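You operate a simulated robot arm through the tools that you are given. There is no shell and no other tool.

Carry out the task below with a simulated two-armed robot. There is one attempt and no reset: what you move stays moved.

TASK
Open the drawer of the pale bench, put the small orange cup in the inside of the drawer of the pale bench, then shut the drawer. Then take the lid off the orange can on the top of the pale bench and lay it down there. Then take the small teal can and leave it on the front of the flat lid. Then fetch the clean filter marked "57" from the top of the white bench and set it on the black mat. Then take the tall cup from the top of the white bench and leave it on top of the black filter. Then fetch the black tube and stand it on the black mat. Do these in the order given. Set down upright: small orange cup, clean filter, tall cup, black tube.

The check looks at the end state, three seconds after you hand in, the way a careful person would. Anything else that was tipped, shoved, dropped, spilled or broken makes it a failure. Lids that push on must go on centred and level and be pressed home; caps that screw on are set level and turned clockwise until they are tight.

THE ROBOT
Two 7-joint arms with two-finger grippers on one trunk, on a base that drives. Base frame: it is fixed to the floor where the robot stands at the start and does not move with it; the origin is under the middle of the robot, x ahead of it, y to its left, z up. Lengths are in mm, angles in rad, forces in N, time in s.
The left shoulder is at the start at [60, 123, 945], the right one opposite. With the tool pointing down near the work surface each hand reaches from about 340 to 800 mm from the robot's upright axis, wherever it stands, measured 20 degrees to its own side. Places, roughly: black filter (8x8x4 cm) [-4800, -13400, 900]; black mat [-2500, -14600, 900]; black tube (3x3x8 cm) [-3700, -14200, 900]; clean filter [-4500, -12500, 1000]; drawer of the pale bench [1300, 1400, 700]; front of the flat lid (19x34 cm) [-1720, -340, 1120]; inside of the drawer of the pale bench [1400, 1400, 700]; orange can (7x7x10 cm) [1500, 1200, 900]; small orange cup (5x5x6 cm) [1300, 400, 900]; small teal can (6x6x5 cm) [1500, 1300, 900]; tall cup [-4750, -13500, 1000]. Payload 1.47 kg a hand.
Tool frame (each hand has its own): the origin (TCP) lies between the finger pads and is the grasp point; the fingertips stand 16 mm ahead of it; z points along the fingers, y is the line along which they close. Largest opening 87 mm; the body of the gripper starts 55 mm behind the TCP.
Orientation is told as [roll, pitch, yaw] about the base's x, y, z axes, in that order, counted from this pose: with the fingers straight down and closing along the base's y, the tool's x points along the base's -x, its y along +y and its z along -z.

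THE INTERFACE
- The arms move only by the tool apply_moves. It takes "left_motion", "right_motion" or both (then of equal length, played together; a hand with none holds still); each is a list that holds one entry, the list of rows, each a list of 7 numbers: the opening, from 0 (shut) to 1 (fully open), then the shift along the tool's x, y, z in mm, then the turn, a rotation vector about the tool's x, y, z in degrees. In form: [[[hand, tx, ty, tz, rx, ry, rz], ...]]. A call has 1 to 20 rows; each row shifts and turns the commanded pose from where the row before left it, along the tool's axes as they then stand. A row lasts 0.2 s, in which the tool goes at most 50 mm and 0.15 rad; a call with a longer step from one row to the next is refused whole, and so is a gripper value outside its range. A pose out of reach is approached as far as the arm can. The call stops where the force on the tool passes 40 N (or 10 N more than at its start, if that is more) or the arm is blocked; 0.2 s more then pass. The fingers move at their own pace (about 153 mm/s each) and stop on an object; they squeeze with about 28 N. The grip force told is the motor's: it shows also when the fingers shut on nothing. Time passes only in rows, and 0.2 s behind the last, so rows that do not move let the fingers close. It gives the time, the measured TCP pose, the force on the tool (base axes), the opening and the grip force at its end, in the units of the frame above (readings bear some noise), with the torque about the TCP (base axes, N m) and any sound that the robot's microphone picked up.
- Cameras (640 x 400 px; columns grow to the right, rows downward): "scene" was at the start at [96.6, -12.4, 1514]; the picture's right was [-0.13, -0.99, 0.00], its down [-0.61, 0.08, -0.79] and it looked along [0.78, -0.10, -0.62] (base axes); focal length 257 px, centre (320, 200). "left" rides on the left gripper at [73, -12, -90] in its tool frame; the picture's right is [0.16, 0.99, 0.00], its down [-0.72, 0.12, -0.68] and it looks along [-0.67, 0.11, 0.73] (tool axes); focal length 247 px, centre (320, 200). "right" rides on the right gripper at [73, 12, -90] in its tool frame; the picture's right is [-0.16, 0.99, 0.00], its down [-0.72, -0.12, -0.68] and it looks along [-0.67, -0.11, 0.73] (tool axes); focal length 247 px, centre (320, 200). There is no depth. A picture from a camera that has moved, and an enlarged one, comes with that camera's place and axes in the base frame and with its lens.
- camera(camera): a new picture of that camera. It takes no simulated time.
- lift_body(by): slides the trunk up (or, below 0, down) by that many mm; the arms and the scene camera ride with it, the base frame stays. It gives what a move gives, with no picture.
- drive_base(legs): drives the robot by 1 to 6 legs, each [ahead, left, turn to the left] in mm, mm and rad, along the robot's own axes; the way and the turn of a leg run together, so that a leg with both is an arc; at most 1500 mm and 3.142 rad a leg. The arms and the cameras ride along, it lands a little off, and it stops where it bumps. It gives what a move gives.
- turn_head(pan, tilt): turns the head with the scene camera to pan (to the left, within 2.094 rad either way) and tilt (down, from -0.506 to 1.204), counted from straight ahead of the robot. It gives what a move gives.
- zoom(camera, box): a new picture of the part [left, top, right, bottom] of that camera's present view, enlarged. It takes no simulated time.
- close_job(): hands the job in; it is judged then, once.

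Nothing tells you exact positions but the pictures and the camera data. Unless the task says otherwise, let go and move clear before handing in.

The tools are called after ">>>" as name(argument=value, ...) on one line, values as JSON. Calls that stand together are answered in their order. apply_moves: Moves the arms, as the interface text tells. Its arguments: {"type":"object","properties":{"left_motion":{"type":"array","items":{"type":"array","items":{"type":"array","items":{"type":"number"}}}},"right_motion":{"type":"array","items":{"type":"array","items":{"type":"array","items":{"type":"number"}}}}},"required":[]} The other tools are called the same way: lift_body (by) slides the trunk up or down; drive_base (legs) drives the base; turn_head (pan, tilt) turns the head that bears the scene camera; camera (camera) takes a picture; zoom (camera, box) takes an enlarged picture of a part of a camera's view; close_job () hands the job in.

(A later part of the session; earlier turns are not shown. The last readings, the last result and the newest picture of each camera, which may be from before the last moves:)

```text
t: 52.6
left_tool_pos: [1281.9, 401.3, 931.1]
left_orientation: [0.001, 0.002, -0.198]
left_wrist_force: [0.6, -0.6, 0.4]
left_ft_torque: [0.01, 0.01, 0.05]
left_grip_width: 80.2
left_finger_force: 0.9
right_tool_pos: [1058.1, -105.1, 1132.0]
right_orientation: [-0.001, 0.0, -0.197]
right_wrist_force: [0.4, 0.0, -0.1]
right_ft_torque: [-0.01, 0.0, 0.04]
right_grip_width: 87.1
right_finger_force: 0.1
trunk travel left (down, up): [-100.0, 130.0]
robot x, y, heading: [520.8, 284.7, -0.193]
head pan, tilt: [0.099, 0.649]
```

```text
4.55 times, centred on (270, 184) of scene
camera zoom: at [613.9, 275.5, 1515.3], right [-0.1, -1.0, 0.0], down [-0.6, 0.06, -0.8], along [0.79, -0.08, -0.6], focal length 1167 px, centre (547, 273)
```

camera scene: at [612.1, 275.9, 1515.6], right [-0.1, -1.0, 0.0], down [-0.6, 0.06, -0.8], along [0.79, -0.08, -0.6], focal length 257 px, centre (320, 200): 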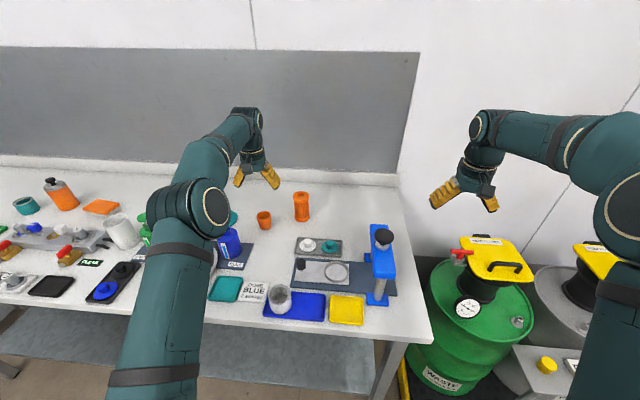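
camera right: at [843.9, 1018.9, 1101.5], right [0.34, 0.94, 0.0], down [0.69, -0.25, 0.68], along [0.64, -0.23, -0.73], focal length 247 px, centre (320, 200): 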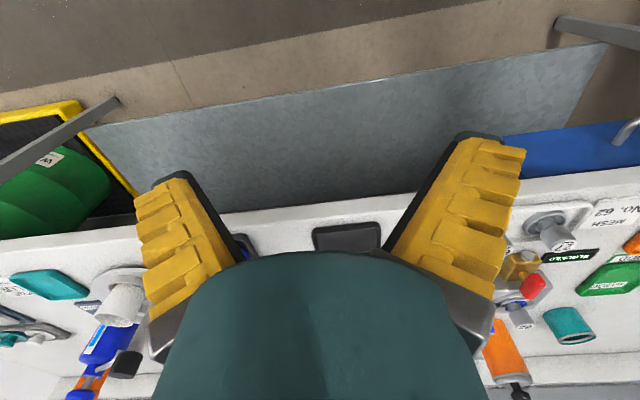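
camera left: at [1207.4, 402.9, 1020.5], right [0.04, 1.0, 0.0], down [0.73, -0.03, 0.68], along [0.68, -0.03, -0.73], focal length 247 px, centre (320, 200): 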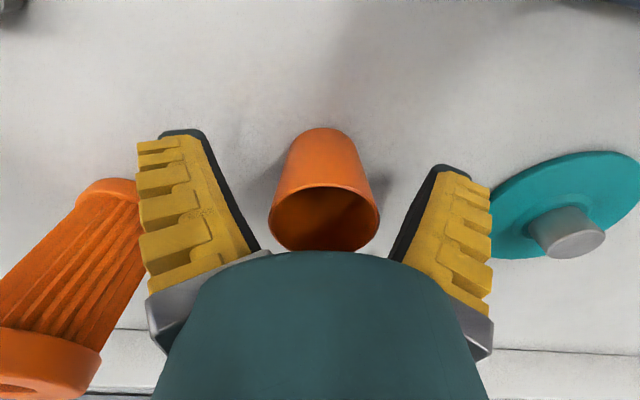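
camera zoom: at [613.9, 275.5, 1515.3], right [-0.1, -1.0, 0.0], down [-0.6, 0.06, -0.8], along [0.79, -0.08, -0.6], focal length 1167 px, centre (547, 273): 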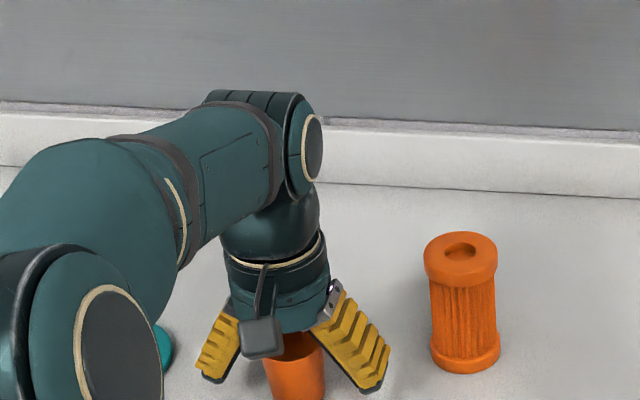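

The cup sits centred between the fingers. I close and lift.

>>> apply_moves(left_motion=[[[0.4, 0, 0, 0, 0, 0, 0], [0, 0, 0, 0, 0, 0, 0], [0, 0, 0, 0, 0, 0, 0], [0, 0, 0, 0, 0, 0, 0]]])

>>> camera(camera="left")

```text
t: 53.6
left_tool_pos: [1281.5, 399.0, 932.2]
left_orientation: [0.001, 0.001, -0.199]
left_wrist_force: [0.1, -0.3, 0.9]
left_ft_torque: [-0.02, 0.0, -0.01]
left_grip_width: 35.2
left_finger_force: 27.8
right_tool_pos: [1058.0, -106.0, 1132.2]
right_orientation: [0.0, -0.001, -0.195]
right_wrist_force: [0.2, -0.3, -0.1]
right_ft_torque: [0.01, 0.01, 0.03]
right_grip_width: 87.2
right_finger_force: 0.0
trunk travel left (down, up): [-100.0, 130.0]
robot x, y, heading: [519.5, 287.3, -0.198]
head pan, tilt: [0.099, 0.649]
```

```text
taken
camera left: at [1207.5, 402.8, 1020.7], right [0.04, 1.0, 0.0], down [0.73, -0.03, 0.68], along [0.68, -0.03, -0.73], focal length 247 px, centre (320, 200)
```

left: 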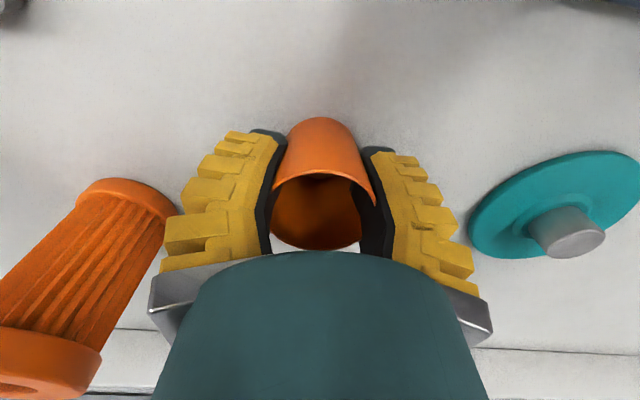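

The cup is gripped at 35 mm width, with its base about 28 mm below the TCP. I lift it straight up and back.

>>> apply_moves(left_motion=[[[0, 0, 0, -20, 0, 0, 0], [0, 0, 0, -35, 0, 0, 0], [0, 0, 0, -40, 0, 0, 0], [0, 0, 0, -40, 0, 0, 0], [0, 0, 0, -30, 0, 0, 0], [0, 45, 0, 0, 0, 0, 0], [0, 45, 0, 0, 0, 0, 0], [0, 45, 0, 0, 0, 0, 0], [0, 45, 0, 0, 0, 0, 0], [0, 45, 0, 0, 0, 0, 0], [0, 45, 0, 0, 0, 0, 0], [0, 0, 0, 0, 0, 0, 0]]])

>>> camera(camera="left")

```text
t: 56.2
left_tool_pos: [1014.3, 449.5, 1099.9]
left_orientation: [0.004, 0.002, -0.199]
left_wrist_force: [0.0, -0.4, -0.1]
left_ft_torque: [0.01, -0.01, 0.02]
left_grip_width: 34.8
left_finger_force: 28.4
right_tool_pos: [1059.8, -107.1, 1132.9]
right_orientation: [-0.001, 0.002, -0.196]
right_wrist_force: [-0.5, 0.2, 0.2]
right_ft_torque: [-0.04, -0.03, 0.02]
right_grip_width: 86.4
right_finger_force: 0.2
trunk travel left (down, up): [-100.0, 130.0]
robot x, y, heading: [516.6, 284.9, -0.201]
head pan, tilt: [0.099, 0.649]
```

```text
taken
camera left: at [941.6, 451.9, 1188.5], right [0.04, 1.0, 0.0], down [0.73, -0.03, 0.68], along [0.68, -0.02, -0.73], focal length 247 px, centre (320, 200)
```

left: 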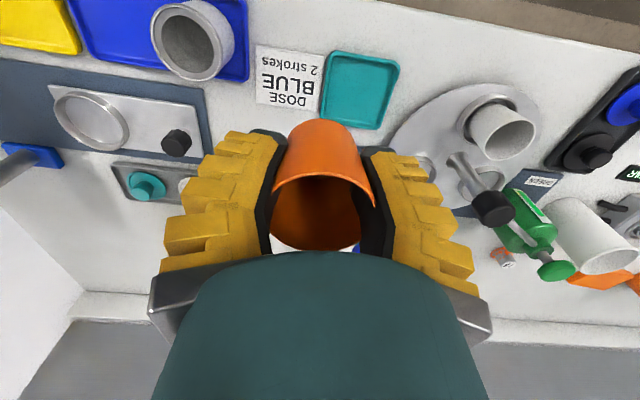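

The cup hangs level in the grip. I back off from the bench, drive left to the open drawer, and look.

>>> drive_base(legs=[[-350, 0, 0], [0, 1043, 0.01]])

>>> turn_head(pan=0.25, tilt=0.85)

>>> camera(camera="scene")

>>> camera(camera="left")

```text
t: 67.4
left_tool_pos: [875.2, 1529.3, 1098.5]
left_orientation: [-0.001, 0.001, -0.201]
left_wrist_force: [-0.5, 0.3, 0.5]
left_ft_torque: [0.01, 0.02, -0.02]
left_grip_width: 34.0
left_finger_force: 28.3
right_tool_pos: [917.0, 974.7, 1131.8]
right_orientation: [0.001, 0.001, -0.2]
right_wrist_force: [-0.6, 0.0, 0.7]
right_ft_torque: [0.0, -0.02, 0.01]
right_grip_width: 87.0
right_finger_force: 0.1
trunk travel left (down, up): [-100.0, 130.0]
robot x, y, heading: [373.2, 1370.6, -0.2]
head pan, tilt: [0.099, 0.649]
```

```text
t: 68.2
left_tool_pos: [875.2, 1530.9, 1100.0]
left_orientation: [0.0, 0.002, -0.202]
left_wrist_force: [0.4, -1.2, -1.4]
left_ft_torque: [-0.03, 0.0, 0.0]
left_grip_width: 34.1
left_finger_force: 27.8
right_tool_pos: [918.2, 974.3, 1132.0]
right_orientation: [-0.001, -0.001, -0.198]
right_wrist_force: [-0.1, 0.3, 0.0]
right_ft_torque: [0.01, 0.02, -0.02]
right_grip_width: 87.0
right_finger_force: 0.1
trunk travel left (down, up): [-100.0, 130.0]
robot x, y, heading: [375.6, 1370.9, -0.201]
head pan, tilt: [0.25, 0.85]
```

```text
taken
camera scene: at [465.5, 1370.1, 1498.8], right [0.05, -1.0, 0.0], down [-0.75, -0.04, -0.66], along [0.66, 0.03, -0.75], focal length 257 px, centre (320, 200)
```

scene: 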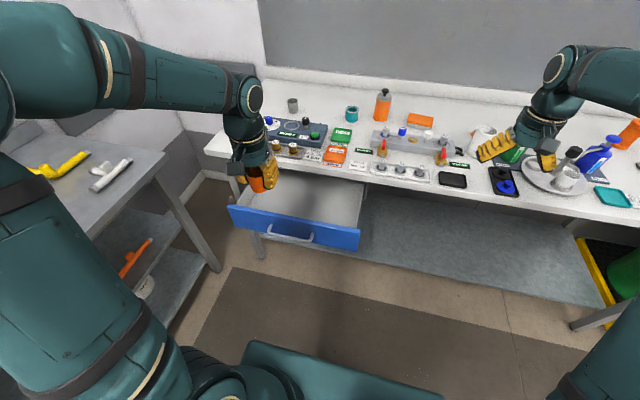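

```text
taken
camera left: at [801.6, 1533.2, 1188.9], right [0.04, 1.0, 0.0], down [0.73, -0.03, 0.68], along [0.68, -0.03, -0.73], focal length 247 px, centre (320, 200)
```

left: 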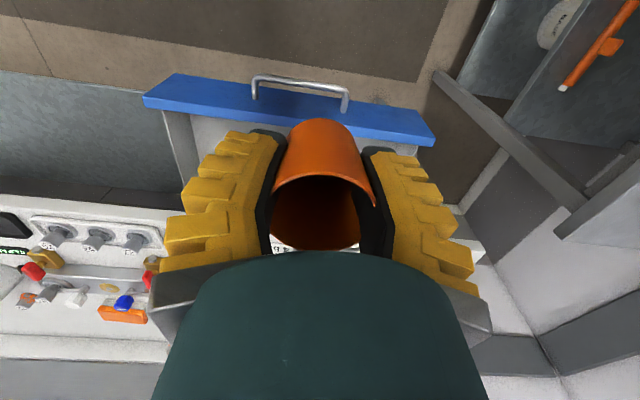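

I zoom on the drawer to fix its rim and walls.

>>> zoom(camera="scene", box=[200, 150, 400, 275])

```text
3.20 times, centred on (300, 212) of scene
camera zoom: at [465.5, 1370.1, 1498.8], right [0.05, -1.0, 0.0], down [-0.75, -0.04, -0.66], along [0.66, 0.03, -0.75], focal length 822 px, centre (384, 160)
```

zoom: 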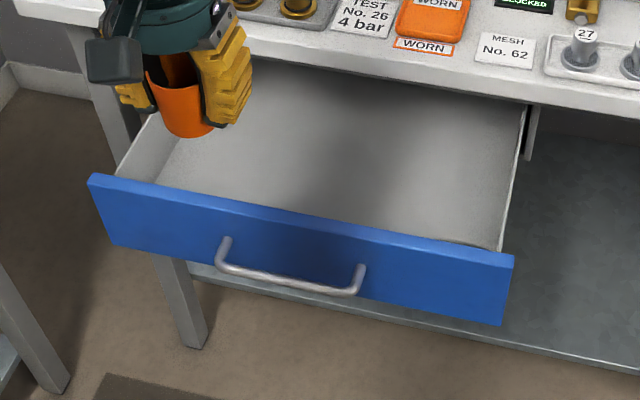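

The drawer's inner front wall is near x = 975, the bench edge near x = 1149 and the floor near z = 738. I carry the cup over the gap at [1080, 1440] and go partway down.

>>> apply_moves(left_motion=[[[0, -44, -9.6, 0, 0, 0, 0], [0, -44, -9.6, 0, 0, 0, 0], [0, -44, -9.6, 0, 0, 0, 0], [0, -44, -9.6, 0, 0, 0, 0], [0, -43, -9.6, 0, 0, 0, 0], [0, 0, 0, 40, 0, 0, 0], [0, 0, 0, 40, 0, 0, 0], [0, 0, 0, 40, 0, 0, 0], [0, 0, 0, 40, 0, 0, 0], [0, 0, 0, 0, 0, 0, 0]]])

>>> camera(camera="scene")

>>> camera(camera="left")

```text
t: 70.3
left_tool_pos: [1079.1, 1440.5, 941.3]
left_orientation: [0.002, 0.0, -0.2]
left_wrist_force: [0.5, 0.2, -0.9]
left_ft_torque: [0.02, 0.01, 0.04]
left_grip_width: 33.9
left_finger_force: 28.7
right_tool_pos: [916.2, 974.5, 1132.5]
right_orientation: [-0.001, 0.0, -0.2]
right_wrist_force: [-0.1, 0.4, 0.2]
right_ft_torque: [0.0, -0.03, -0.04]
right_grip_width: 86.6
right_finger_force: 0.0
trunk travel left (down, up): [-100.0, 130.0]
robot x, y, heading: [374.8, 1368.1, -0.203]
head pan, tilt: [0.25, 0.85]
```

```text
taken
camera scene: at [465.0, 1370.2, 1498.8], right [0.05, -1.0, 0.0], down [-0.75, -0.04, -0.66], along [0.66, 0.03, -0.75], focal length 257 px, centre (320, 200)
```

scene: 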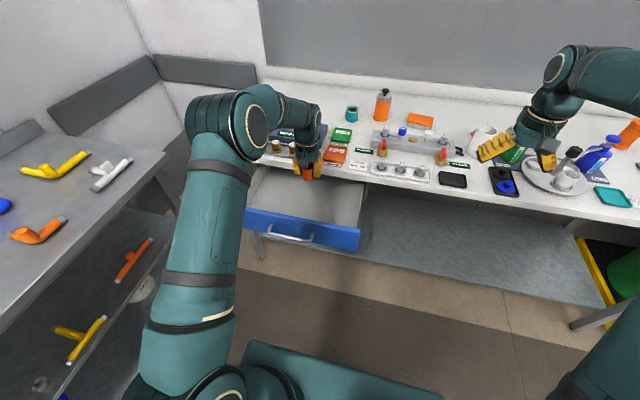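

```text
taken
camera left: at [1005.9, 1442.8, 1030.0], right [0.04, 1.0, 0.0], down [0.73, -0.03, 0.68], along [0.68, -0.03, -0.73], focal length 247 px, centre (320, 200)
```

left: 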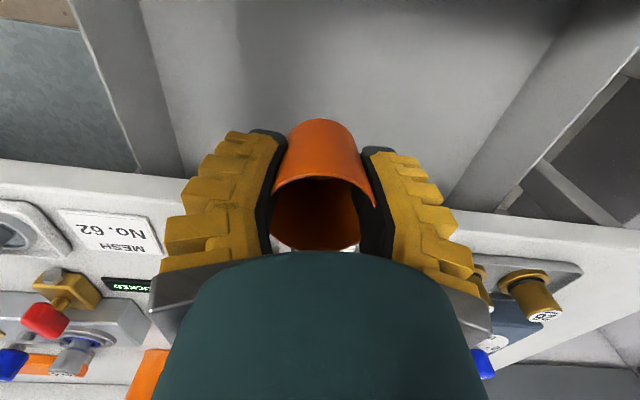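

There is clear room between the bench edge and the drawer front. I go down further to z ≈ 800 and check.

>>> apply_moves(left_motion=[[[0, 0, 0, 35, 0, 0, 0], [0, 0, 0, 35, 0, 0, 0], [0, 0, 0, 35, 0, 0, 0], [0, 0, 0, 35, 0, 0, 0], [0, 0, 0, 0, 0, 0, 0]]])

>>> camera(camera="left")

>>> zoom(camera="scene", box=[220, 90, 380, 260])

```text
t: 71.5
left_tool_pos: [1079.7, 1440.1, 802.6]
left_orientation: [0.001, 0.0, -0.201]
left_wrist_force: [0.8, 1.1, 0.8]
left_ft_torque: [-0.03, 0.02, -0.01]
left_grip_width: 34.0
left_finger_force: 28.5
right_tool_pos: [917.6, 974.4, 1132.4]
right_orientation: [0.0, 0.0, -0.2]
right_wrist_force: [0.4, -0.3, -0.2]
right_ft_torque: [-0.01, 0.01, 0.02]
right_grip_width: 87.0
right_finger_force: 0.0
trunk travel left (down, up): [-100.0, 130.0]
robot x, y, heading: [376.0, 1369.0, -0.202]
head pan, tilt: [0.25, 0.85]
```

```text
taken
camera left: at [1005.9, 1443.4, 890.3], right [0.04, 1.0, 0.0], down [0.73, -0.03, 0.68], along [0.68, -0.03, -0.73], focal length 247 px, centre (320, 200)
```

left: 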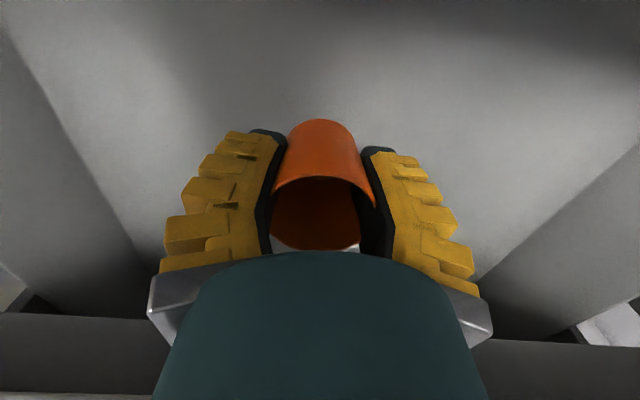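

```text
2.35 times, centred on (300, 175) of scene
camera zoom: at [465.2, 1370.2, 1498.8], right [0.05, -1.0, 0.0], down [-0.75, -0.04, -0.66], along [0.66, 0.03, -0.75], focal length 604 px, centre (367, 259)
```

zoom: 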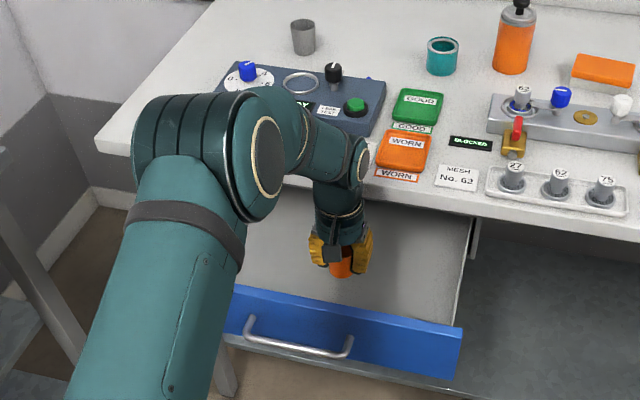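

The cup is well inside the drawer. I lower it slowly toward the floor.

>>> apply_moves(left_motion=[[[0, 0, 0, 10, 0, 0, 0], [0, 0, 0, 10, 0, 0, 0], [0, 0, 0, 0, 0, 0, 0]]])

>>> apply_moves(left_motion=[[[0, 0, 0, 3, 0, 0, 0], [0, 0, 0, 3, 0, 0, 0], [0, 0, 0, 0, 0, 0, 0]]])

>>> apply_moves(left_motion=[[[0, 0, 0, 2, 0, 0, 0], [0, 0, 0, 2, 0, 0, 0], [0, 0, 0, 0, 0, 0, 0]]])

```text
t: 72.3
left_tool_pos: [1078.7, 1440.4, 781.6]
left_orientation: [0.001, -0.002, -0.203]
left_wrist_force: [-0.2, 0.4, -0.3]
left_ft_torque: [0.02, 0.02, 0.04]
left_grip_width: 33.8
left_finger_force: 28.5
right_tool_pos: [918.1, 974.7, 1132.8]
right_orientation: [0.0, -0.001, -0.199]
right_wrist_force: [0.7, 0.2, -0.1]
right_ft_torque: [0.0, 0.0, -0.03]
right_grip_width: 87.1
right_finger_force: 0.0
trunk travel left (down, up): [-100.0, 130.0]
robot x, y, heading: [375.7, 1372.6, -0.197]
head pan, tilt: [0.25, 0.85]
```

```text
t: 73.2
left_tool_pos: [1079.7, 1440.5, 773.8]
left_orientation: [0.004, 0.003, -0.2]
left_wrist_force: [0.7, 0.4, -0.5]
left_ft_torque: [0.02, -0.01, 0.02]
left_grip_width: 33.9
left_finger_force: 27.7
right_tool_pos: [917.8, 974.5, 1133.6]
right_orientation: [0.0, -0.001, -0.197]
right_wrist_force: [0.5, 0.4, 0.8]
right_ft_torque: [0.0, 0.0, 0.0]
right_grip_width: 86.7
right_finger_force: 0.1
trunk travel left (down, up): [-100.0, 130.0]
robot x, y, heading: [375.2, 1370.1, -0.201]
head pan, tilt: [0.25, 0.85]
```

```text
t: 74.0
left_tool_pos: [1080.3, 1439.5, 769.0]
left_orientation: [0.001, 0.003, -0.2]
left_wrist_force: [0.4, 0.0, -1.0]
left_ft_torque: [-0.01, 0.04, 0.0]
left_grip_width: 33.9
left_finger_force: 27.9
right_tool_pos: [916.2, 974.4, 1133.4]
right_orientation: [0.0, 0.001, -0.201]
right_wrist_force: [-0.4, -0.3, 0.4]
right_ft_torque: [-0.02, -0.04, 0.0]
right_grip_width: 87.1
right_finger_force: 0.1
trunk travel left (down, up): [-100.0, 130.0]
robot x, y, heading: [375.8, 1370.2, -0.203]
head pan, tilt: [0.25, 0.85]
```

No contact yet at z = 769. I keep lowering in small steps.

>>> apply_moves(left_motion=[[[0, 0, 0, 2, 0, 0, 0], [0, 0, 0, 2, 0, 0, 0], [0, 0, 0, 0, 0, 0, 0]]])

>>> apply_moves(left_motion=[[[0, 0, 0, 2, 0, 0, 0], [0, 0, 0, 2, 0, 0, 0], [0, 0, 0, 0, 0, 0, 0]]])

>>> camera(camera="left")

>>> zoom(camera="scene", box=[260, 140, 380, 250])

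```text
t: 74.8
left_tool_pos: [1080.4, 1441.9, 764.8]
left_orientation: [0.001, 0.002, -0.202]
left_wrist_force: [0.9, 0.0, -0.6]
left_ft_torque: [-0.01, 0.04, 0.0]
left_grip_width: 33.6
left_finger_force: 27.7
right_tool_pos: [918.1, 974.2, 1131.3]
right_orientation: [-0.001, 0.0, -0.199]
right_wrist_force: [-0.3, 0.0, -0.4]
right_ft_torque: [0.01, 0.0, -0.01]
right_grip_width: 86.9
right_finger_force: 0.1
trunk travel left (down, up): [-100.0, 130.0]
robot x, y, heading: [377.1, 1366.2, -0.197]
head pan, tilt: [0.25, 0.85]
```

```text
t: 75.5
left_tool_pos: [1079.5, 1440.5, 760.7]
left_orientation: [0.003, 0.003, -0.201]
left_wrist_force: [-0.9, -0.5, 0.0]
left_ft_torque: [-0.01, 0.02, 0.02]
left_grip_width: 34.2
left_finger_force: 28.0
right_tool_pos: [917.5, 975.6, 1132.0]
right_orientation: [0.001, -0.001, -0.199]
right_wrist_force: [0.1, -0.2, 0.3]
right_ft_torque: [0.0, -0.01, -0.02]
right_grip_width: 86.8
right_finger_force: 0.0
trunk travel left (down, up): [-100.0, 130.0]
robot x, y, heading: [375.5, 1368.4, -0.201]
head pan, tilt: [0.25, 0.85]
```

```text
taken
camera left: at [1006.1, 1443.3, 850.4], right [0.04, 1.0, 0.0], down [0.73, -0.03, 0.68], along [0.68, -0.03, -0.73], focal length 247 px, centre (320, 200)
```

left: 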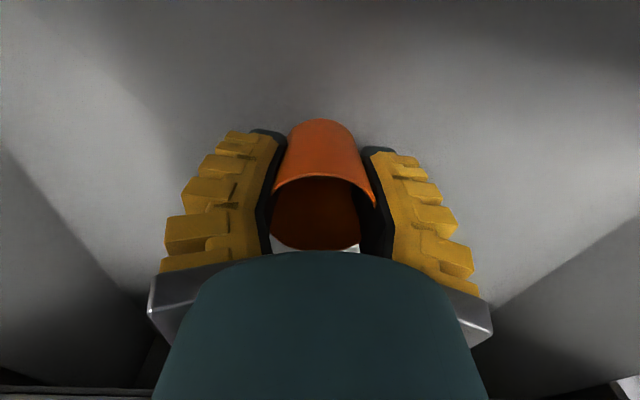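

```text
3.64 times, centred on (320, 195) of scene
camera zoom: at [465.5, 1370.2, 1498.7], right [0.05, -1.0, 0.0], down [-0.75, -0.04, -0.66], along [0.66, 0.03, -0.75], focal length 934 px, centre (320, 218)
```

zoom: 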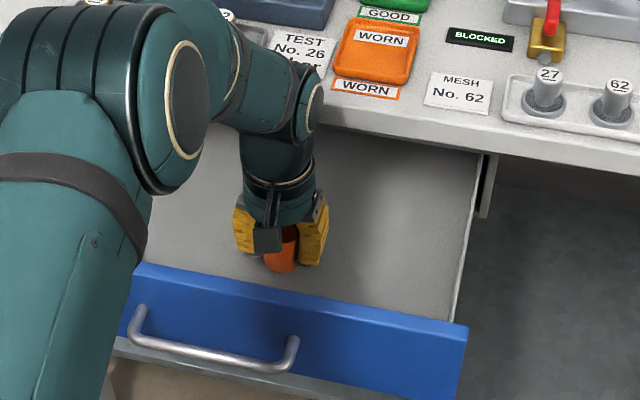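

Comparing the two views, the floor is lower than I thought, near z = 706. I continue down carefully.

>>> apply_moves(left_motion=[[[0, 0, 0, 4, 0, 0, 0], [0, 0, 0, 4, 0, 0, 0], [0, 0, 0, 4, 0, 0, 0], [0, 0, 0, 0, 0, 0, 0]]])

>>> apply_moves(left_motion=[[[0, 0, 0, 2, 0, 0, 0], [0, 0, 0, 2, 0, 0, 0], [0, 0, 0, 0, 0, 0, 0]]])

>>> apply_moves(left_motion=[[[0, 0, 0, 2, 0, 0, 0], [0, 0, 0, 2, 0, 0, 0], [0, 0, 0, 0, 0, 0, 0]]])

>>> apply_moves(left_motion=[[[0, 0, 0, 2, 0, 0, 0], [0, 0, 0, 2, 0, 0, 0], [0, 0, 0, 0, 0, 0, 0]]])

```text
t: 76.5
left_tool_pos: [1079.5, 1440.3, 752.0]
left_orientation: [0.002, -0.003, -0.202]
left_wrist_force: [1.1, 0.9, 16.9]
left_ft_torque: [0.02, 0.03, 0.01]
left_grip_width: 34.7
left_finger_force: 27.4
right_tool_pos: [916.2, 974.7, 1133.6]
right_orientation: [0.002, -0.001, -0.198]
right_wrist_force: [-0.2, -0.5, 0.3]
right_ft_torque: [-0.02, 0.0, -0.02]
right_grip_width: 87.1
right_finger_force: 0.1
trunk travel left (down, up): [-100.0, 130.0]
robot x, y, heading: [377.2, 1370.4, -0.198]
head pan, tilt: [0.25, 0.85]
```

```text
t: 77.3
left_tool_pos: [1079.7, 1440.1, 747.0]
left_orientation: [0.002, -0.002, -0.2]
left_wrist_force: [0.5, 2.7, 16.6]
left_ft_torque: [0.04, -0.01, 0.0]
left_grip_width: 34.0
left_finger_force: 28.2
right_tool_pos: [914.9, 974.7, 1132.0]
right_orientation: [-0.002, 0.0, -0.198]
right_wrist_force: [0.1, -0.1, 0.0]
right_ft_torque: [0.0, 0.02, 0.01]
right_grip_width: 86.9
right_finger_force: 0.1
trunk travel left (down, up): [-100.0, 130.0]
robot x, y, heading: [371.7, 1367.5, -0.202]
head pan, tilt: [0.25, 0.85]
```

```text
t: 78.2
left_tool_pos: [1078.3, 1439.9, 743.8]
left_orientation: [0.003, 0.001, -0.202]
left_wrist_force: [1.6, 3.4, 16.1]
left_ft_torque: [0.02, 0.01, -0.03]
left_grip_width: 33.7
left_finger_force: 27.9
right_tool_pos: [915.5, 973.5, 1132.2]
right_orientation: [0.001, -0.001, -0.201]
right_wrist_force: [0.1, 0.0, 0.4]
right_ft_torque: [-0.01, 0.02, 0.01]
right_grip_width: 86.7
right_finger_force: 0.0
trunk travel left (down, up): [-100.0, 130.0]
robot x, y, heading: [380.2, 1368.5, -0.199]
head pan, tilt: [0.25, 0.85]
```

```text
t: 79.0
left_tool_pos: [1079.0, 1439.5, 739.3]
left_orientation: [0.002, -0.001, -0.2]
left_wrist_force: [-1.6, -0.9, 19.1]
left_ft_torque: [0.03, 0.05, -0.02]
left_grip_width: 33.2
left_finger_force: 28.1
right_tool_pos: [916.3, 974.1, 1132.6]
right_orientation: [0.001, -0.003, -0.2]
right_wrist_force: [0.5, -0.3, 0.5]
right_ft_torque: [-0.01, 0.03, 0.0]
right_grip_width: 87.1
right_finger_force: 0.0
trunk travel left (down, up): [-100.0, 130.0]
robot x, y, heading: [374.4, 1367.3, -0.199]
head pan, tilt: [0.25, 0.85]
```

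The cup has touched the floor (about 17 N) and slid slightly up in the grip. I look before letting go.

>>> camera(camera="left")

>>> zoom(camera="scene", box=[260, 140, 380, 250])

```text
taken
camera left: at [1005.4, 1442.5, 828.3], right [0.04, 1.0, 0.0], down [0.73, -0.03, 0.68], along [0.68, -0.03, -0.73], focal length 247 px, centre (320, 200)
```

left: 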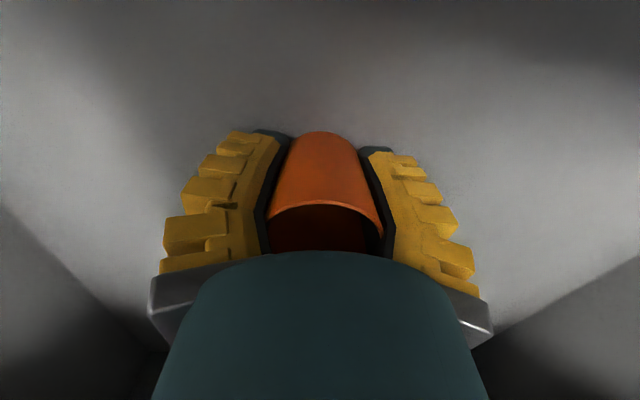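

```text
3.64 times, centred on (320, 195) of scene
camera zoom: at [463.4, 1369.9, 1498.9], right [0.05, -1.0, 0.0], down [-0.75, -0.04, -0.66], along [0.66, 0.03, -0.75], focal length 934 px, centre (320, 218)
```

zoom: 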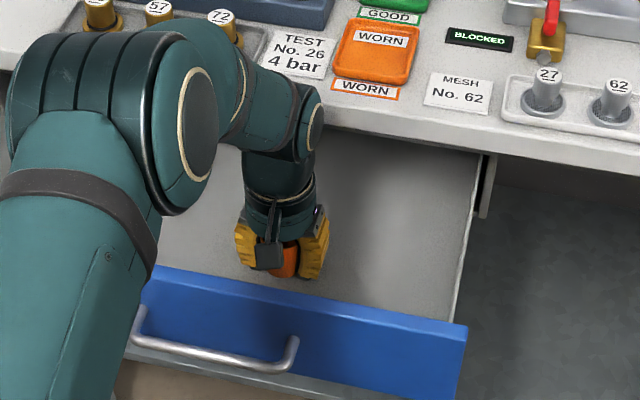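

The cup stands on the drawer floor. I open the fingers and lift away.

>>> apply_moves(left_motion=[[[0.45, 0, 0, -1, 0, 0, 0], [0.65, 0, 0, 0, 0, 0, 0], [0.85, 0, 0, 0, 0, 0, 0], [0.85, 0, 0, 0, 0, 0, 0]]])

>>> camera(camera="left")

```text
t: 80.0
left_tool_pos: [1078.3, 1439.6, 738.5]
left_orientation: [0.001, 0.001, -0.201]
left_wrist_force: [0.1, -0.3, 0.2]
left_ft_torque: [-0.01, -0.02, 0.01]
left_grip_width: 77.0
left_finger_force: 1.3
right_tool_pos: [917.6, 974.7, 1132.5]
right_orientation: [0.001, 0.0, -0.198]
right_wrist_force: [-0.1, -0.2, 0.3]
right_ft_torque: [-0.03, 0.0, 0.02]
right_grip_width: 86.8
right_finger_force: 0.1
trunk travel left (down, up): [-100.0, 130.0]
robot x, y, heading: [378.7, 1369.5, -0.199]
head pan, tilt: [0.25, 0.85]
```

```text
taken
camera left: at [1006.0, 1442.9, 827.5], right [0.04, 1.0, 0.0], down [0.73, -0.03, 0.68], along [0.68, -0.03, -0.73], focal length 247 px, centre (320, 200)
```

left: 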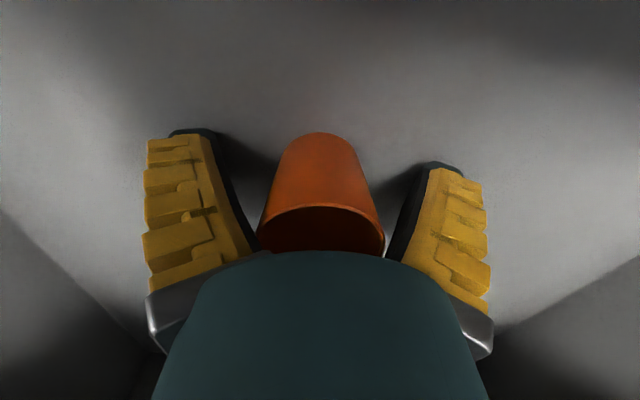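

The cup stands upright in the drawer. I raise the hand, bring it in front of the drawer and lower it for the closing grip.

>>> apply_moves(left_motion=[[[0.85, 0, 0, -15, 0, 0, 0], [0.85, 0, 0, -30, 0, 0, 0], [0.85, 0, 0, -45, 0, 0, 0], [0.85, 0, 0, -45, 0, 0, 0], [0.85, 0, 0, -45, 0, 0, 0], [0.85, 0, 0, -45, 0, 0, 0], [0.85, 0, 0, -45, 0, 0, 0], [0.85, 45, 4, 0, 0, 0, 0], [0.85, 45, 4, 0, 0, 0, 0], [0.85, 45, 4, 0, 0, 0, 0], [0.85, 45, 4, 0, 0, 0, 0], [0.85, 45, 4, 0, 0, 0, 0], [0.85, 20, 4, 0, 0, 0, 0], [0.85, 0, 0, 0, 0, 0, 0]]])

>>> zoom(camera="scene", box=[200, 130, 400, 275])

```text
t: 83.0
left_tool_pos: [844.7, 1510.5, 1008.5]
left_orientation: [0.001, 0.002, -0.2]
left_wrist_force: [0.5, 0.3, 0.0]
left_ft_torque: [-0.03, -0.01, 0.0]
left_grip_width: 76.8
left_finger_force: 2.6
right_tool_pos: [918.1, 973.8, 1132.5]
right_orientation: [-0.001, 0.001, -0.202]
right_wrist_force: [0.4, -0.3, -0.4]
right_ft_torque: [0.0, -0.04, -0.01]
right_grip_width: 86.8
right_finger_force: 0.0
trunk travel left (down, up): [-100.0, 130.0]
robot x, y, heading: [378.5, 1374.2, -0.201]
head pan, tilt: [0.25, 0.85]
```

```text
2.76 times, centred on (300, 202) of scene
camera zoom: at [465.6, 1370.0, 1498.7], right [0.05, -1.0, 0.0], down [-0.75, -0.04, -0.66], along [0.66, 0.03, -0.75], focal length 708 px, centre (375, 193)
```

zoom: 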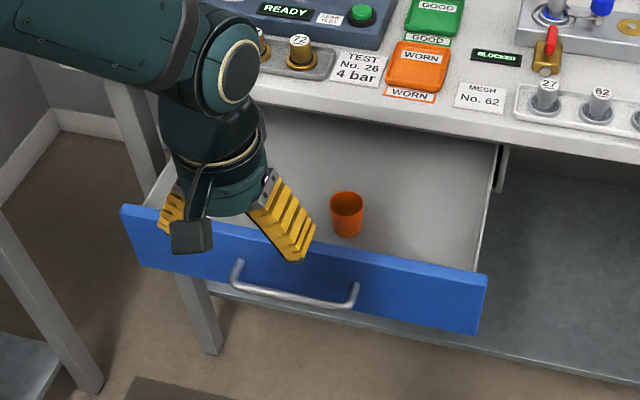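

The cup stands upright inside. I lower the hand in front of the drawer, then turn it forward.

>>> apply_moves(left_motion=[[[0.7, 0, 0, 40, 0, 0, 0], [0.7, 0, 0, 40, 0, 0, 0], [0.7, 0, 0, 40, 0, 0, 0], [0.7, 0, 0, 40, 0, 0, 0], [0.7, 0, 0, 40, 0, 0, 0], [0.7, 0, 0, 37, 0, 0, 0], [0.7, 0, 0, 0, 0, 0, 0]]])

>>> apply_moves(left_motion=[[[0.7, 0, 0, 0, -4.949, -4.949, 4.949], [0.7, 0, 0, 0, -4.949, -4.949, 4.949], [0.7, 0, 0, 0, -4.949, -4.949, 4.949], [0.7, 0, 0, 0, -4.949, -4.949, 4.949], [0.7, 0, 0, 0, -4.949, -4.949, 4.949], [0.7, 0, 0, 0, -4.949, -4.949, 4.949], [0.7, 0, 0, 0, -4.949, -4.949, 4.949], [0.7, 0, 0, 0, -4.949, -4.949, 4.949], [0.7, 0, 0, 0, -4.949, -4.949, 4.949], [0.7, 0, 0, 0, -4.949, -4.949, 4.949], [0.7, 0, 0, 0, -4.949, -4.949, 4.949], [0.7, 0, 0, 0, -4.949, -4.949, 4.949], [0.7, 0, 0, 0, -4.949, -4.949, 4.949], [0.7, 0, 0, 0, -4.949, -4.949, 4.949], [0.7, 0, 0, 0, 0, 0, 0]]])

>>> camera(camera="left")

>>> camera(camera="scene")

```text
t: 84.5
left_tool_pos: [842.0, 1511.1, 770.6]
left_orientation: [0.002, 0.001, -0.197]
left_wrist_force: [0.0, 0.2, 0.0]
left_ft_torque: [0.0, 0.0, 0.02]
left_grip_width: 65.3
left_finger_force: 3.4
right_tool_pos: [916.5, 975.0, 1132.4]
right_orientation: [-0.002, 0.001, -0.197]
right_wrist_force: [-0.5, 0.5, 0.8]
right_ft_torque: [-0.01, -0.01, -0.02]
right_grip_width: 86.9
right_finger_force: 0.0
trunk travel left (down, up): [-100.0, 130.0]
robot x, y, heading: [378.8, 1368.4, -0.203]
head pan, tilt: [0.25, 0.85]
```

```text
t: 87.8
left_tool_pos: [843.4, 1512.5, 771.9]
left_orientation: [1.571, 0.003, -1.773]
left_wrist_force: [0.8, 0.5, 0.9]
left_ft_torque: [0.0, 0.01, -0.06]
left_grip_width: 65.3
left_finger_force: 3.0
right_tool_pos: [916.9, 974.6, 1133.1]
right_orientation: [-0.001, -0.001, -0.2]
right_wrist_force: [0.9, -0.6, -1.3]
right_ft_torque: [0.01, 0.01, 0.01]
right_grip_width: 87.2
right_finger_force: 0.1
trunk travel left (down, up): [-100.0, 130.0]
robot x, y, heading: [376.2, 1373.3, -0.197]
head pan, tilt: [0.25, 0.85]
```

```text
taken
camera left: at [770.8, 1601.5, 760.3], right [0.03, 0.15, 0.99], down [-0.81, -0.57, 0.11], along [0.58, -0.81, 0.11], focal length 247 px, centre (320, 200)
```

left: 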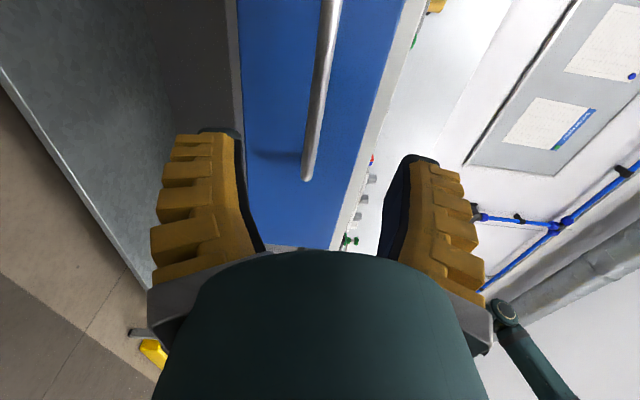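

```text
taken
camera scene: at [465.2, 1369.9, 1498.8], right [0.05, -1.0, 0.0], down [-0.75, -0.04, -0.66], along [0.66, 0.03, -0.75], focal length 257 px, centre (320, 200)
```

scene: 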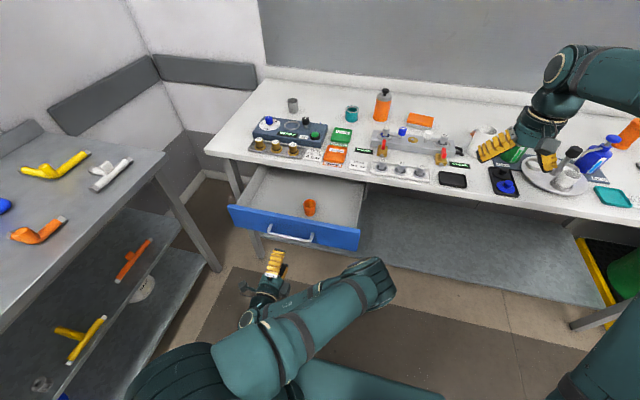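

The bar is level with the fingers again, about 86 mm ahead. I move forward and grip it.

>>> apply_moves(left_motion=[[[0.7, 0, -5, 30, 0, 0, 0], [0.7, 0, 0, 30, 0, 0, 0], [0.7, 0, 0, 27, 0, 0, 0], [0.4, 0, 0, 0, 0, 0, 0], [0, 0, 0, 0, 0, 0, 0], [0, 0, 0, 0, 0, 0, 0], [0, 0, 0, 0, 0, 0, 0]]])

>>> zoom(camera="scene", box=[200, 160, 400, 285])

```text
t: 89.3
left_tool_pos: [929.4, 1495.6, 767.8]
left_orientation: [1.575, 0.003, -1.772]
left_wrist_force: [0.8, 1.6, 20.2]
left_ft_torque: [-0.08, -0.07, -0.06]
left_grip_width: 6.1
left_finger_force: 30.0
right_tool_pos: [915.5, 973.9, 1132.9]
right_orientation: [0.001, -0.003, -0.199]
right_wrist_force: [0.7, -0.9, -0.3]
right_ft_torque: [0.03, -0.04, -0.07]
right_grip_width: 87.0
right_finger_force: 0.0
trunk travel left (down, up): [-100.0, 130.0]
robot x, y, heading: [378.2, 1368.6, -0.203]
head pan, tilt: [0.25, 0.85]
```

```text
3.20 times, centred on (300, 222) of scene
camera zoom: at [463.8, 1370.0, 1499.0], right [0.05, -1.0, 0.0], down [-0.75, -0.04, -0.66], along [0.66, 0.03, -0.75], focal length 822 px, centre (384, 128)
```

zoom: 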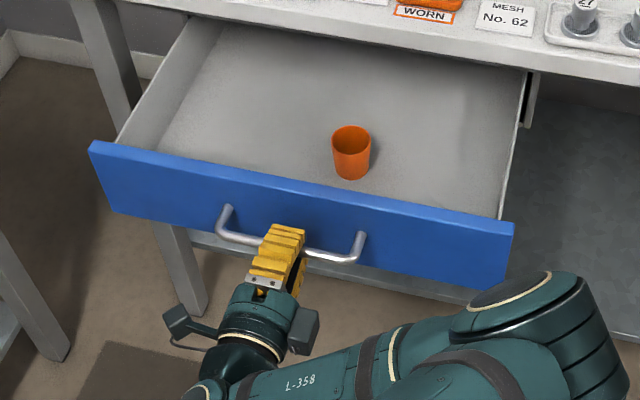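

The bar is gripped again and the cup is well clear of the walls. I push the drawer in smoothly.

>>> apply_moves(left_motion=[[[0, 0, 2, 4, 0, 0, 0], [0, 0, 0, 10, 0, 0, 0], [0, 0, 0, 14, 0, 0, 0], [0, 0, 0, 16, 0, 0, 0], [0, 0, 0, 16, 0, 0, 0], [0, 0, 0, 16, 0, 0, 0], [0, 0, 0, 16, 0, 0, 0], [0, 0, 0, 16, 0, 0, 0], [0, 0, 0, 16, 0, 0, 0], [0, 0, 0, 16, 0, 0, 0], [0, 0, 0, 16, 0, 0, 0], [0, 0, 0, 16, 0, 0, 0], [0, 0, 0, 14, 0, 0, 0], [0, 0, 0, 10, 0, 0, 0], [0, 0, 0, 6, 0, 0, 0], [0, 0, 0, 4, 0, 0, 0], [0, 0, 0, 0, 0, 0, 0]]])

>>> zoom(camera="scene", box=[200, 130, 400, 255])

```text
t: 93.0
left_tool_pos: [1131.5, 1453.8, 768.6]
left_orientation: [1.57, 0.002, -1.772]
left_wrist_force: [-0.4, 0.4, 0.6]
left_ft_torque: [0.01, -0.01, 0.0]
left_grip_width: 0.0
left_finger_force: 27.8
right_tool_pos: [916.8, 973.6, 1132.2]
right_orientation: [-0.001, -0.001, -0.199]
right_wrist_force: [-0.3, -0.2, -1.3]
right_ft_torque: [0.01, 0.04, 0.02]
right_grip_width: 86.8
right_finger_force: 0.0
trunk travel left (down, up): [-100.0, 130.0]
robot x, y, heading: [379.6, 1370.8, -0.198]
head pan, tilt: [0.25, 0.85]
```

```text
3.20 times, centred on (300, 192) of scene
camera zoom: at [465.5, 1370.2, 1498.7], right [0.05, -1.0, 0.0], down [-0.75, -0.04, -0.66], along [0.66, 0.03, -0.75], focal length 822 px, centre (384, 224)
```

zoom: 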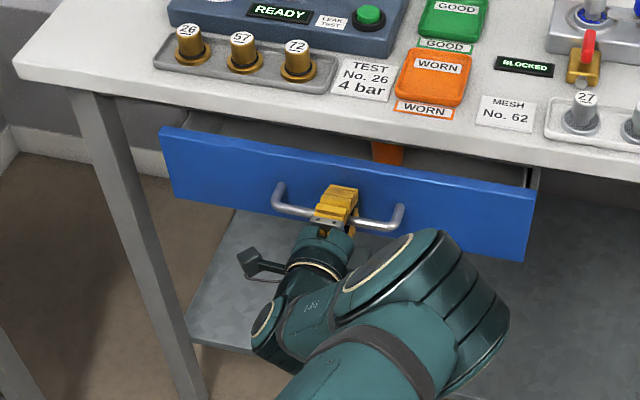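

The fingers have lost the bar near the end (width 0), and the drawer is nearly closed. I look closely before doing more.

>>> zoom(camera="scene", box=[260, 160, 350, 220])

>>> camera(camera="left")

```text
6.67 times, centred on (305, 190) of scene
camera zoom: at [465.5, 1370.2, 1498.7], right [0.05, -1.0, 0.0], down [-0.75, -0.04, -0.66], along [0.66, 0.03, -0.75], focal length 1712 px, centre (420, 267)
```

zoom: 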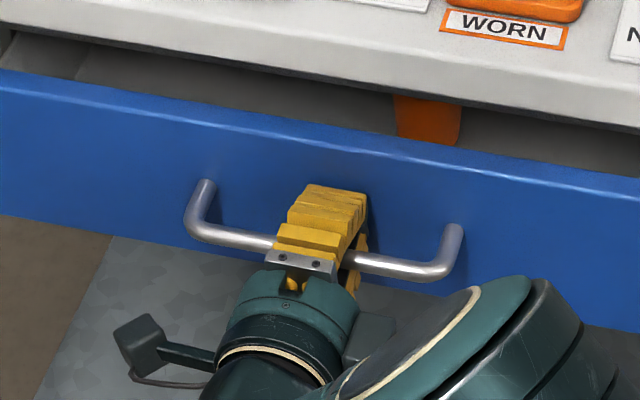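

```text
taken
camera left: at [1059.2, 1542.9, 756.0], right [0.03, 0.15, 0.99], down [-0.81, -0.57, 0.12], along [0.58, -0.8, 0.11], focal length 247 px, centre (320, 200)
```

left: 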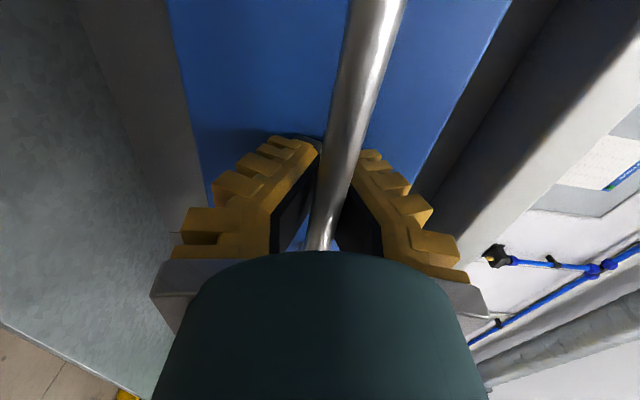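

The bar has slid back toward the palm and the closed fingertips now press on the drawer face, which works just as well. I push on gently until the drawer is shut.

>>> apply_moves(left_motion=[[[0, 0, 0, 6, 0, 0, 0], [0, 0, 0, 6, 0, 0, 0], [0, 0, 0, 6, 0, 0, 0], [0, 0, 0, 6, 0, 0, 0], [0, 0, 0, 5, 0, 0, 0], [0, 0, 0, 4, 0, 0, 0], [0, 0, 0, 0, 0, 0, 0]]])

>>> zoom(camera="scene", box=[220, 140, 380, 240])

```text
t: 94.5
left_tool_pos: [1163.7, 1448.7, 768.6]
left_orientation: [1.57, 0.002, -1.771]
left_wrist_force: [-0.4, 1.1, 0.5]
left_ft_torque: [-0.04, -0.02, 0.05]
left_grip_width: 0.0
left_finger_force: 28.3
right_tool_pos: [917.3, 974.2, 1133.2]
right_orientation: [-0.002, 0.002, -0.199]
right_wrist_force: [0.1, -0.5, -0.4]
right_ft_torque: [0.02, -0.01, -0.01]
right_grip_width: 87.0
right_finger_force: 0.1
trunk travel left (down, up): [-100.0, 130.0]
robot x, y, heading: [376.4, 1372.0, -0.205]
head pan, tilt: [0.25, 0.85]
```

```text
4.00 times, centred on (300, 190) of scene
camera zoom: at [465.4, 1370.2, 1498.7], right [0.05, -1.0, 0.0], down [-0.75, -0.04, -0.66], along [0.66, 0.03, -0.75], focal length 1027 px, centre (400, 240)
```

zoom: 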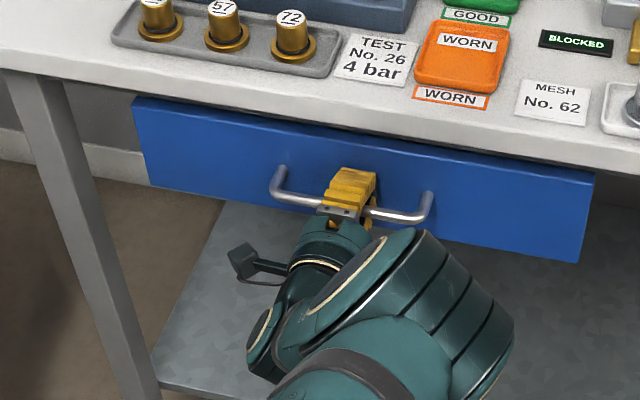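

Almost shut. I continue with small steps until it stops.

>>> apply_moves(left_motion=[[[0, 0, 0, 4, 0, 0, 0], [0, 0, 0, 4, 0, 0, 0], [0, 0, 0, 3, 0, 0, 0], [0, 0, 0, 0, 0, 0, 0]]])

>>> apply_moves(left_motion=[[[0, 0, 0, 2, 0, 0, 0], [0, 0, 0, 2, 0, 0, 0], [0, 0, 0, 0, 0, 0, 0]]])

>>> zoom(camera="scene", box=[220, 140, 380, 240])

```text
t: 95.5
left_tool_pos: [1175.0, 1445.5, 768.3]
left_orientation: [1.57, 0.002, -1.772]
left_wrist_force: [-0.2, 0.2, 0.0]
left_ft_torque: [-0.01, 0.0, -0.02]
left_grip_width: 0.3
left_finger_force: 28.1
right_tool_pos: [917.5, 974.7, 1133.0]
right_orientation: [0.0, 0.0, -0.199]
right_wrist_force: [-0.1, 0.8, -0.1]
right_ft_torque: [0.02, -0.01, 0.02]
right_grip_width: 87.0
right_finger_force: 0.0
trunk travel left (down, up): [-100.0, 130.0]
robot x, y, heading: [379.4, 1369.0, -0.2]
head pan, tilt: [0.25, 0.85]
```

```text
t: 96.3
left_tool_pos: [1179.0, 1445.0, 768.2]
left_orientation: [1.568, 0.001, -1.771]
left_wrist_force: [-2.2, 0.1, 0.4]
left_ft_torque: [-0.08, -0.02, 0.01]
left_grip_width: 6.2
left_finger_force: 28.1
right_tool_pos: [916.2, 974.8, 1134.0]
right_orientation: [0.001, -0.001, -0.2]
right_wrist_force: [0.1, 0.2, 0.3]
right_ft_torque: [0.04, -0.02, -0.01]
right_grip_width: 87.0
right_finger_force: 0.1
trunk travel left (down, up): [-100.0, 130.0]
robot x, y, heading: [378.5, 1369.5, -0.202]
head pan, tilt: [0.25, 0.85]
```

```text
4.00 times, centred on (300, 190) of scene
camera zoom: at [465.2, 1370.2, 1498.7], right [0.05, -1.0, 0.0], down [-0.75, -0.04, -0.66], along [0.66, 0.03, -0.75], focal length 1027 px, centre (400, 240)
```

zoom: 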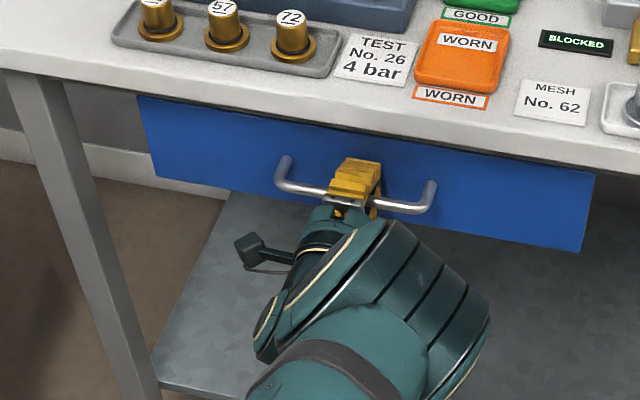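

The drawer seems about shut. I press a little more to confirm it meets its stop.

>>> apply_moves(left_motion=[[[0, 0, 0, 2, 0, 0, 0], [0, 0, 0, 2, 0, 0, 0], [0, 0, 0, 0, 0, 0, 0]]])

>>> apply_moves(left_motion=[[[0, 0, 0, 2, 0, 0, 0], [0, 0, 0, 2, 0, 0, 0], [0, 0, 0, 0, 0, 0, 0]]])

>>> camera(camera="left")

```text
t: 97.2
left_tool_pos: [1179.2, 1444.5, 767.4]
left_orientation: [1.57, 0.001, -1.772]
left_wrist_force: [-34.5, 1.6, 0.0]
left_ft_torque: [0.08, -0.08, 0.01]
left_grip_width: 5.8
left_finger_force: 28.6
right_tool_pos: [914.4, 975.1, 1133.2]
right_orientation: [0.001, -0.002, -0.199]
right_wrist_force: [-0.9, -0.5, 1.3]
right_ft_torque: [0.05, 0.0, 0.0]
right_grip_width: 87.0
right_finger_force: 0.1
trunk travel left (down, up): [-100.0, 130.0]
robot x, y, heading: [377.0, 1370.8, -0.199]
head pan, tilt: [0.25, 0.85]
```

```text
t: 97.5
left_tool_pos: [1179.1, 1446.4, 766.8]
left_orientation: [1.568, 0.003, -1.771]
left_wrist_force: [-21.3, 0.7, 8.1]
left_ft_torque: [0.1, -0.03, 0.17]
left_grip_width: 5.7
left_finger_force: 29.4
right_tool_pos: [914.1, 974.5, 1133.1]
right_orientation: [0.0, -0.003, -0.199]
right_wrist_force: [-0.4, -0.3, -0.7]
right_ft_torque: [0.0, -0.02, -0.03]
right_grip_width: 86.6
right_finger_force: 0.0
trunk travel left (down, up): [-100.0, 130.0]
robot x, y, heading: [374.6, 1368.9, -0.202]
head pan, tilt: [0.25, 0.85]
stopped in row 1 (left hand): the force on the tool passed its limit at 48 N (the readings are from after the stop); the commanded pose is now the measured one
```

```text
taken
camera left: at [1106.2, 1533.7, 755.5], right [0.03, 0.15, 0.99], down [-0.81, -0.57, 0.12], along [0.59, -0.8, 0.1], focal length 247 px, centre (320, 200)
```

left: 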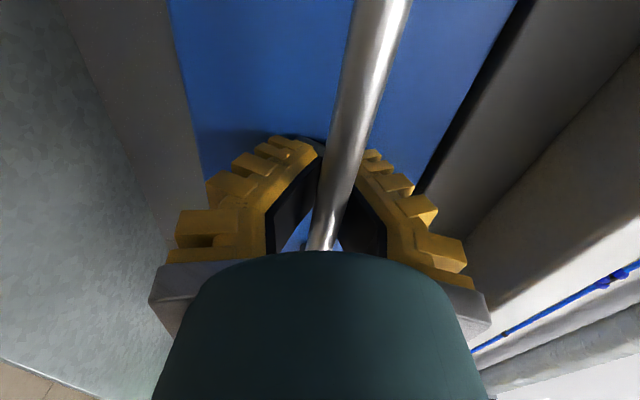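

The drawer is against its stop (48 N). I open the fingers and back straight off.

>>> apply_moves(left_motion=[[[0.3, 0, 0, -2, 0, 0, 0], [0.6, 0, 2, 0, 0, 0, 0], [0.6, 0, 0, 0, 0, 0, 0], [0.6, 0, 0, 0, 0, 0, 0]]])

>>> camera(camera="left")

```text
t: 98.5
left_tool_pos: [1178.3, 1446.0, 768.5]
left_orientation: [1.564, 0.002, -1.768]
left_wrist_force: [-15.6, 6.2, -1.2]
left_ft_torque: [0.03, -0.05, 0.18]
left_grip_width: 54.4
left_finger_force: 1.2
right_tool_pos: [914.6, 975.6, 1133.3]
right_orientation: [0.0, -0.003, -0.199]
right_wrist_force: [-0.3, 0.0, 0.1]
right_ft_torque: [0.0, 0.0, 0.0]
right_grip_width: 87.1
right_finger_force: 0.0
trunk travel left (down, up): [-100.0, 130.0]
robot x, y, heading: [376.8, 1369.2, -0.202]
head pan, tilt: [0.25, 0.85]
```

```text
taken
camera left: at [1104.6, 1534.6, 756.8], right [0.04, 0.15, 0.99], down [-0.81, -0.58, 0.12], along [0.59, -0.8, 0.1], focal length 247 px, centre (320, 200)
```

left: 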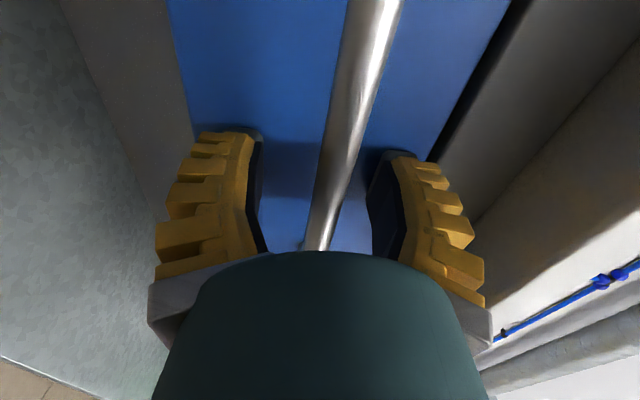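

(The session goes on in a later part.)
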